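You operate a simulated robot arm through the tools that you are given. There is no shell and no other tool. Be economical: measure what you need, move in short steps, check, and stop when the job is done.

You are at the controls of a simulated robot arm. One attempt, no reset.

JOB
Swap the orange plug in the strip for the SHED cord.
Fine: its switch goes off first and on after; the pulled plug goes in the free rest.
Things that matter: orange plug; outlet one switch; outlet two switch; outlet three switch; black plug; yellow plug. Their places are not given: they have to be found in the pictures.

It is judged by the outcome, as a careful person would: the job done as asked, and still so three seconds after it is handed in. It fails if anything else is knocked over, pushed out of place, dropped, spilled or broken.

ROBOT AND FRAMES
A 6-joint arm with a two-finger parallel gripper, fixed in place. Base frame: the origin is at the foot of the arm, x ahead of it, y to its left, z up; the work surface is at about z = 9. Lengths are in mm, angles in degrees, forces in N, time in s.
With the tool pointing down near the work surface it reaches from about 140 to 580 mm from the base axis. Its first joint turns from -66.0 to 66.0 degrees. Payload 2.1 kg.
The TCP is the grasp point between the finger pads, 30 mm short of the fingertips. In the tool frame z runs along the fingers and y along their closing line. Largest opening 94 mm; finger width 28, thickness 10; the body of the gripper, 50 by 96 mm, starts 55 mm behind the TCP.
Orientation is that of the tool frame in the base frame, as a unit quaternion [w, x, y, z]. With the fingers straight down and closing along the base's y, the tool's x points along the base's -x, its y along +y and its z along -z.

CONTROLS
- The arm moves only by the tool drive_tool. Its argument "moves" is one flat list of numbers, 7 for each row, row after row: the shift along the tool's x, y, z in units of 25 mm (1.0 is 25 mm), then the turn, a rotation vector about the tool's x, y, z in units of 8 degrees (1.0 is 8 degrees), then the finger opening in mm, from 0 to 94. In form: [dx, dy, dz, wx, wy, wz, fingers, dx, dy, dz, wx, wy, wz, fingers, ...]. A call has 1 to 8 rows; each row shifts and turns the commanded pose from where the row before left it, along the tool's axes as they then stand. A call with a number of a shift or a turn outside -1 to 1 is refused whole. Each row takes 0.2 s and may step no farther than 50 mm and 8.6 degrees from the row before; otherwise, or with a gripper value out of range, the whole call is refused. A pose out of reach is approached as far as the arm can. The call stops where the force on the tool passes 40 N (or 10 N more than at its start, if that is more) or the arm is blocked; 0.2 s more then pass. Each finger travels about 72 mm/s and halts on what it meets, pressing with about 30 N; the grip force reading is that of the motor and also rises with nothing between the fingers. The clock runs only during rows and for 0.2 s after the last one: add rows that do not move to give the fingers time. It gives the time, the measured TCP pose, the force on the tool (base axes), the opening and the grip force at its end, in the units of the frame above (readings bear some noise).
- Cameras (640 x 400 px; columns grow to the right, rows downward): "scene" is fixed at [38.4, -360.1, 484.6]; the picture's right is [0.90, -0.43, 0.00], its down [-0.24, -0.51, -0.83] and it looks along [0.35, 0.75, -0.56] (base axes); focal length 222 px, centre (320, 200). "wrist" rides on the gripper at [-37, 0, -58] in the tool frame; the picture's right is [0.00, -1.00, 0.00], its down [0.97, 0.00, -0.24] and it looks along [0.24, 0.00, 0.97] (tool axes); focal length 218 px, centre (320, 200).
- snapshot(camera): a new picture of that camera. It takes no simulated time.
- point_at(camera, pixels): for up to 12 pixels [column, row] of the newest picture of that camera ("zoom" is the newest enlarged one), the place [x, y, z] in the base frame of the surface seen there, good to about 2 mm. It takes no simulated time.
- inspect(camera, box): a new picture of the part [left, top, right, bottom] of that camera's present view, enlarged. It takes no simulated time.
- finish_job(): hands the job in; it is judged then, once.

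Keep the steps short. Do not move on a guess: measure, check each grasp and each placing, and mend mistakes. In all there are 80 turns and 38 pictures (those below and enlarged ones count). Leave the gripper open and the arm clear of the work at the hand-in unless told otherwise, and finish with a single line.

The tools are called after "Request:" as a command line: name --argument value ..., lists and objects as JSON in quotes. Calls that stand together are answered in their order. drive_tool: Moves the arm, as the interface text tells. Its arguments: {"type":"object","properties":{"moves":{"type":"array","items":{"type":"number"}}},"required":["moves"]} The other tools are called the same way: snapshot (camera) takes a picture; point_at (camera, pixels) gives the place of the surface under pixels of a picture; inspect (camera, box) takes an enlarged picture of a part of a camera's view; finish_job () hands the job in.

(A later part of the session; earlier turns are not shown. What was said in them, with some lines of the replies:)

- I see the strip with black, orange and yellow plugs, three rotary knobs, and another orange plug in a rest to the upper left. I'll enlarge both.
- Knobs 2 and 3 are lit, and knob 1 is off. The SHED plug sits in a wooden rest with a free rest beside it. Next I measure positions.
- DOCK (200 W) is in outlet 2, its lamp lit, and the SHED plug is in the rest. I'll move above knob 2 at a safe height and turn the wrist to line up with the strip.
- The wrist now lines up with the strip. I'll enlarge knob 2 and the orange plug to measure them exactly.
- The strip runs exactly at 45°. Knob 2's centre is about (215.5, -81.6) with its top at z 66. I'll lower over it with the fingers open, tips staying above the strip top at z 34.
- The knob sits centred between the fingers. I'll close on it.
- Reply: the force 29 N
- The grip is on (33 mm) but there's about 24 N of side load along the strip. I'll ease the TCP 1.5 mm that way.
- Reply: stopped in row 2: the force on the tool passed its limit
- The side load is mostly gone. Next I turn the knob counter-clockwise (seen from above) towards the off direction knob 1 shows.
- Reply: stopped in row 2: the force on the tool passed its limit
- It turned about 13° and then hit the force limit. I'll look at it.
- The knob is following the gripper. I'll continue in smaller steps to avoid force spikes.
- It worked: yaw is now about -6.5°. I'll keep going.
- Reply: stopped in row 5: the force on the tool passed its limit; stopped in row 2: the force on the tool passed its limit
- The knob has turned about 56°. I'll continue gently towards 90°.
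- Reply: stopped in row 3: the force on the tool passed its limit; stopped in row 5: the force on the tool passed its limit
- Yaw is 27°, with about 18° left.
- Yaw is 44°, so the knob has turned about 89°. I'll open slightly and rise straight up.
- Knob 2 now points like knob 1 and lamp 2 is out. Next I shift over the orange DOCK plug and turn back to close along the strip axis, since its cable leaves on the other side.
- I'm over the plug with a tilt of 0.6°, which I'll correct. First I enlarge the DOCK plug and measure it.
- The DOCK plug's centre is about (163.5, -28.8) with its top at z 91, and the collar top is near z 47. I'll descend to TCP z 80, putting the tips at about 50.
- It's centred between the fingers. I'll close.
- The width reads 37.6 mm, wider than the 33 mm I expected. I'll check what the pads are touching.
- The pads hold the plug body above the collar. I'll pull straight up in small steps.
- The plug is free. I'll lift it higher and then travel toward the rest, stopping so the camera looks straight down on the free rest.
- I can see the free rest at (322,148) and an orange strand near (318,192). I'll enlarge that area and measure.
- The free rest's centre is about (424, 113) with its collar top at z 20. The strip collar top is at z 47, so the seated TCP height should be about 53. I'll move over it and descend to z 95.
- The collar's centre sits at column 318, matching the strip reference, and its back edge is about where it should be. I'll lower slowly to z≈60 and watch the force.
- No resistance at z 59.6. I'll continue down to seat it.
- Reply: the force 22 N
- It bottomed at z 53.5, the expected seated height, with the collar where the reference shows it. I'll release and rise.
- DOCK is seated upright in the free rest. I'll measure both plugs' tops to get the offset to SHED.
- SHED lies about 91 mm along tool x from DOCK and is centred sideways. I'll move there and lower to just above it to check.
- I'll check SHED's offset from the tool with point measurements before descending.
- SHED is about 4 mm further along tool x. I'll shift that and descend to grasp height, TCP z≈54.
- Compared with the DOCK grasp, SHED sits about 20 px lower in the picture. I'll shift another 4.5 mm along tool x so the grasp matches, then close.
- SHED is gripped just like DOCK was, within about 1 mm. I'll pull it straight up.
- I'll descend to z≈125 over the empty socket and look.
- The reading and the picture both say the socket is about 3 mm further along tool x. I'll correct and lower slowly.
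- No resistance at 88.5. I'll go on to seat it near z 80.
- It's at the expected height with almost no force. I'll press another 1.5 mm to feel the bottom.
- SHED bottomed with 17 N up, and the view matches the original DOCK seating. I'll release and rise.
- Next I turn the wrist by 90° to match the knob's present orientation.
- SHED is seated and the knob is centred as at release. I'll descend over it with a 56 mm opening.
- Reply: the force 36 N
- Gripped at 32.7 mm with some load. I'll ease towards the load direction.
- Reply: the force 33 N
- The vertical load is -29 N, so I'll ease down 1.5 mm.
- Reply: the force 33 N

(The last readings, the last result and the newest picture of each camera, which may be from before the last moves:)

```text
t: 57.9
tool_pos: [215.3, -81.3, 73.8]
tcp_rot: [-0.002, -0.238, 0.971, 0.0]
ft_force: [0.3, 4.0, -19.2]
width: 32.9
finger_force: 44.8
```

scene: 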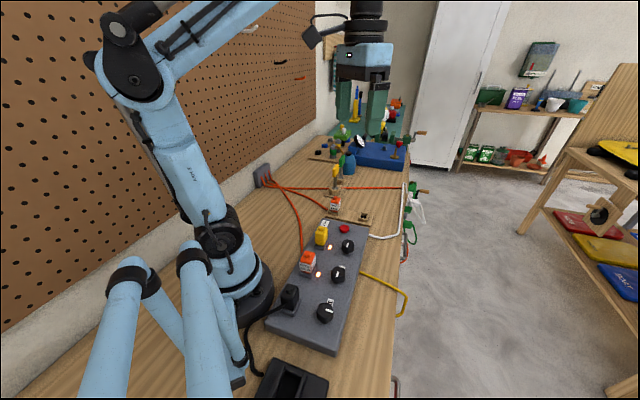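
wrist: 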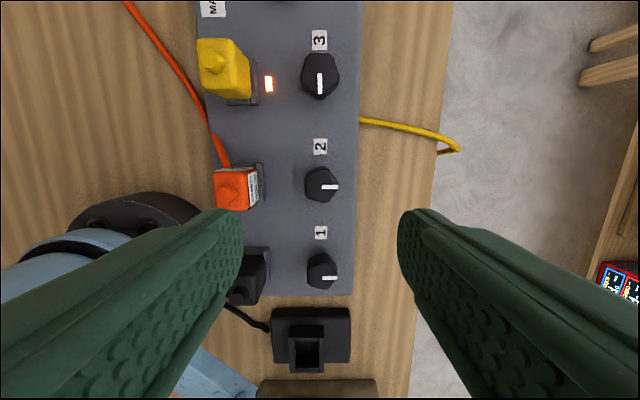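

The knob is turning: yaw went from 44.5° to 27.5°. I'll continue with the same gentle steps.

Request:
drive_tool --moves '[0, 0, 0.015, 0, 0, 0.35, 20, 0, 0, 0, 0, 0, 0.35, 20, 0, 0, 0, 0, 0, 0.35, 20, 0, 0, 0, 0, 0, 0.35, 20, 0, 0, 0, 0, 0, 0.35, 20, 0, 0, 0, 0, 0, 0.35, 20, 0, 0, 0, 0, 0, 0.35, 20, 0, 0, 0, 0, 0, 0.35, 20]'

Request:
drive_tool --moves '[0, 0, 0, 0, 0, 0.35, 20, 0, 0, 0, 0, 0, 0.35, 20, 0, 0, 0, 0, 0, 0.35, 20, 0, 0, 0, 0, 0, 0.35, 20, 0, 0, 0, 0, 0, 0.35, 20, 0, 0, 0, 0, 0, 0.35, 20, 0, 0, 0, 0, 0, 0.35, 20, 0, 0, 0, 0, 0, 0.35, 20]'

```text
t: 59.7
tool_pos: [216.1, -80.9, 73.2]
tcp_rot: [0.0, -0.045, 0.999, -0.003]
ft_force: [-0.1, -12.2, 24.4]
width: 32.8
finger_force: 45.5
```

```text
t: 61.5
tool_pos: [215.4, -81.2, 72.8]
tcp_rot: [-0.001, 0.15, 0.989, 0.0]
ft_force: [-2.0, -2.7, 31.5]
width: 33.1
finger_force: 45.2
```

Yaw is -17°, with about 28° left. I'll ease the vertical load slightly and continue.

Request:
drive_tool --moves '[0, 0, -0.02, 0, 0, 0.35, 20, 0, 0, 0, 0, 0, 0.35, 20, 0, 0, 0, 0, 0, 0.35, 20, 0, 0, 0, 0, 0, 0.35, 20, 0, 0, 0, 0, 0, 0.35, 20, 0, 0, 0, 0, 0, 0.35, 20, 0, 0, 0, 0, 0, 0.35, 20, 0, 0, 0, 0, 0, 0.35, 20]'

Request:
drive_tool --moves '[0, 0, 0, 0, 0, 0.35, 20, 0, 0, 0, 0, 0, 0.35, 20]'

```text
t: 63.3
tool_pos: [215.7, -81.6, 73.9]
tcp_rot: [0.0, 0.339, 0.941, 0.0]
ft_force: [8.6, 13.8, -12.1]
width: 33.1
finger_force: 44.4
```

```text
t: 63.9
tool_pos: [215.4, -80.7, 73.5]
tcp_rot: [-0.002, 0.385, 0.923, 0.002]
ft_force: [8.3, 20.7, 7.9]
width: 32.5
finger_force: 45.0
```

Yaw is -45.3°, so the knob is back at its on direction. I'll release, rise and look.

Request:
drive_tool --moves '[0, 0, 0, 0, 0, 0, 55, 0, 0, 0, 0, 0, 0, 55, 0, 0, -0.5, 0, 0, 0, 55, 0, 0, -1, 0, 0, 0, 60, 0, 0, -1, 0, 0, 0, 70, 0, 0, -1, 0, 0, 0, 80, 0, 0, -1, 0, 0, 0, 90, 0, 0, -1, 0, 0, 0, 94]'

Request:
snapshot --camera "wrist"

Request:
inspect --camera "scene" --box '[260, 170, 400, 330]'

```text
t: 65.7
tool_pos: [218.1, -83.3, 212.4]
tcp_rot: [0.0, 0.384, 0.923, -0.001]
ft_force: [0.5, -0.5, 0.2]
width: 93.6
finger_force: 0.2
```

```text
4 pictures are left
```

wrist: 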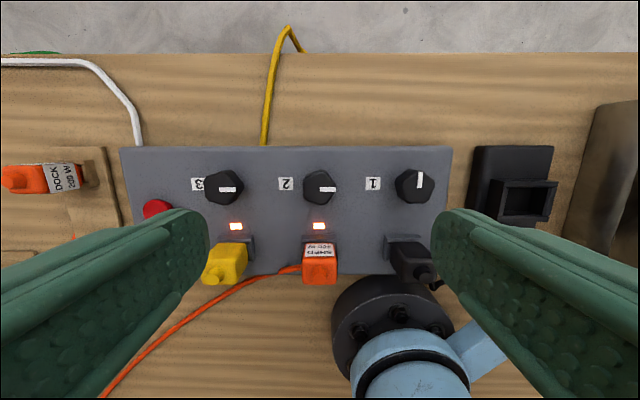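

```text
2.50 times, centred on (330, 250) of scene
```

zoom: 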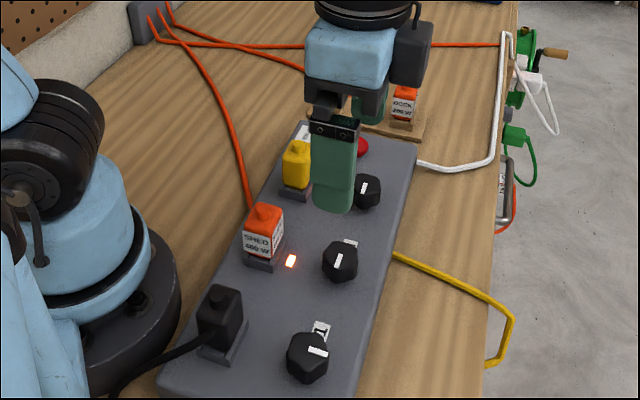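

Lamps 2 and 3 are lit, SHED is in outlet 2, DOCK is in the rest and the other plugs are untouched. I'll raise the arm clear.

Request:
drive_tool --moves '[0, 0, -0.9, 0, 0, 0, 94, 0, 0, -0.9, 0, 0, 0, 94, 0, 0, -0.9, 0, 0, 0, 94, 0, 0, -0.9, 0, 0, 0, 94]'

Request:
finish_job

```text
t: 66.7
tool_pos: [217.5, -81.8, 300.7]
tcp_rot: [0.0, 0.385, 0.923, -0.001]
ft_force: [0.4, 1.3, -0.2]
width: 94.1
finger_force: 0.1
```

```text
The job is handed in.
```

The SHED plug is now in outlet two with its switch back on and lamp lit, and the DOCK plug (the one pulled) is in the free rest.
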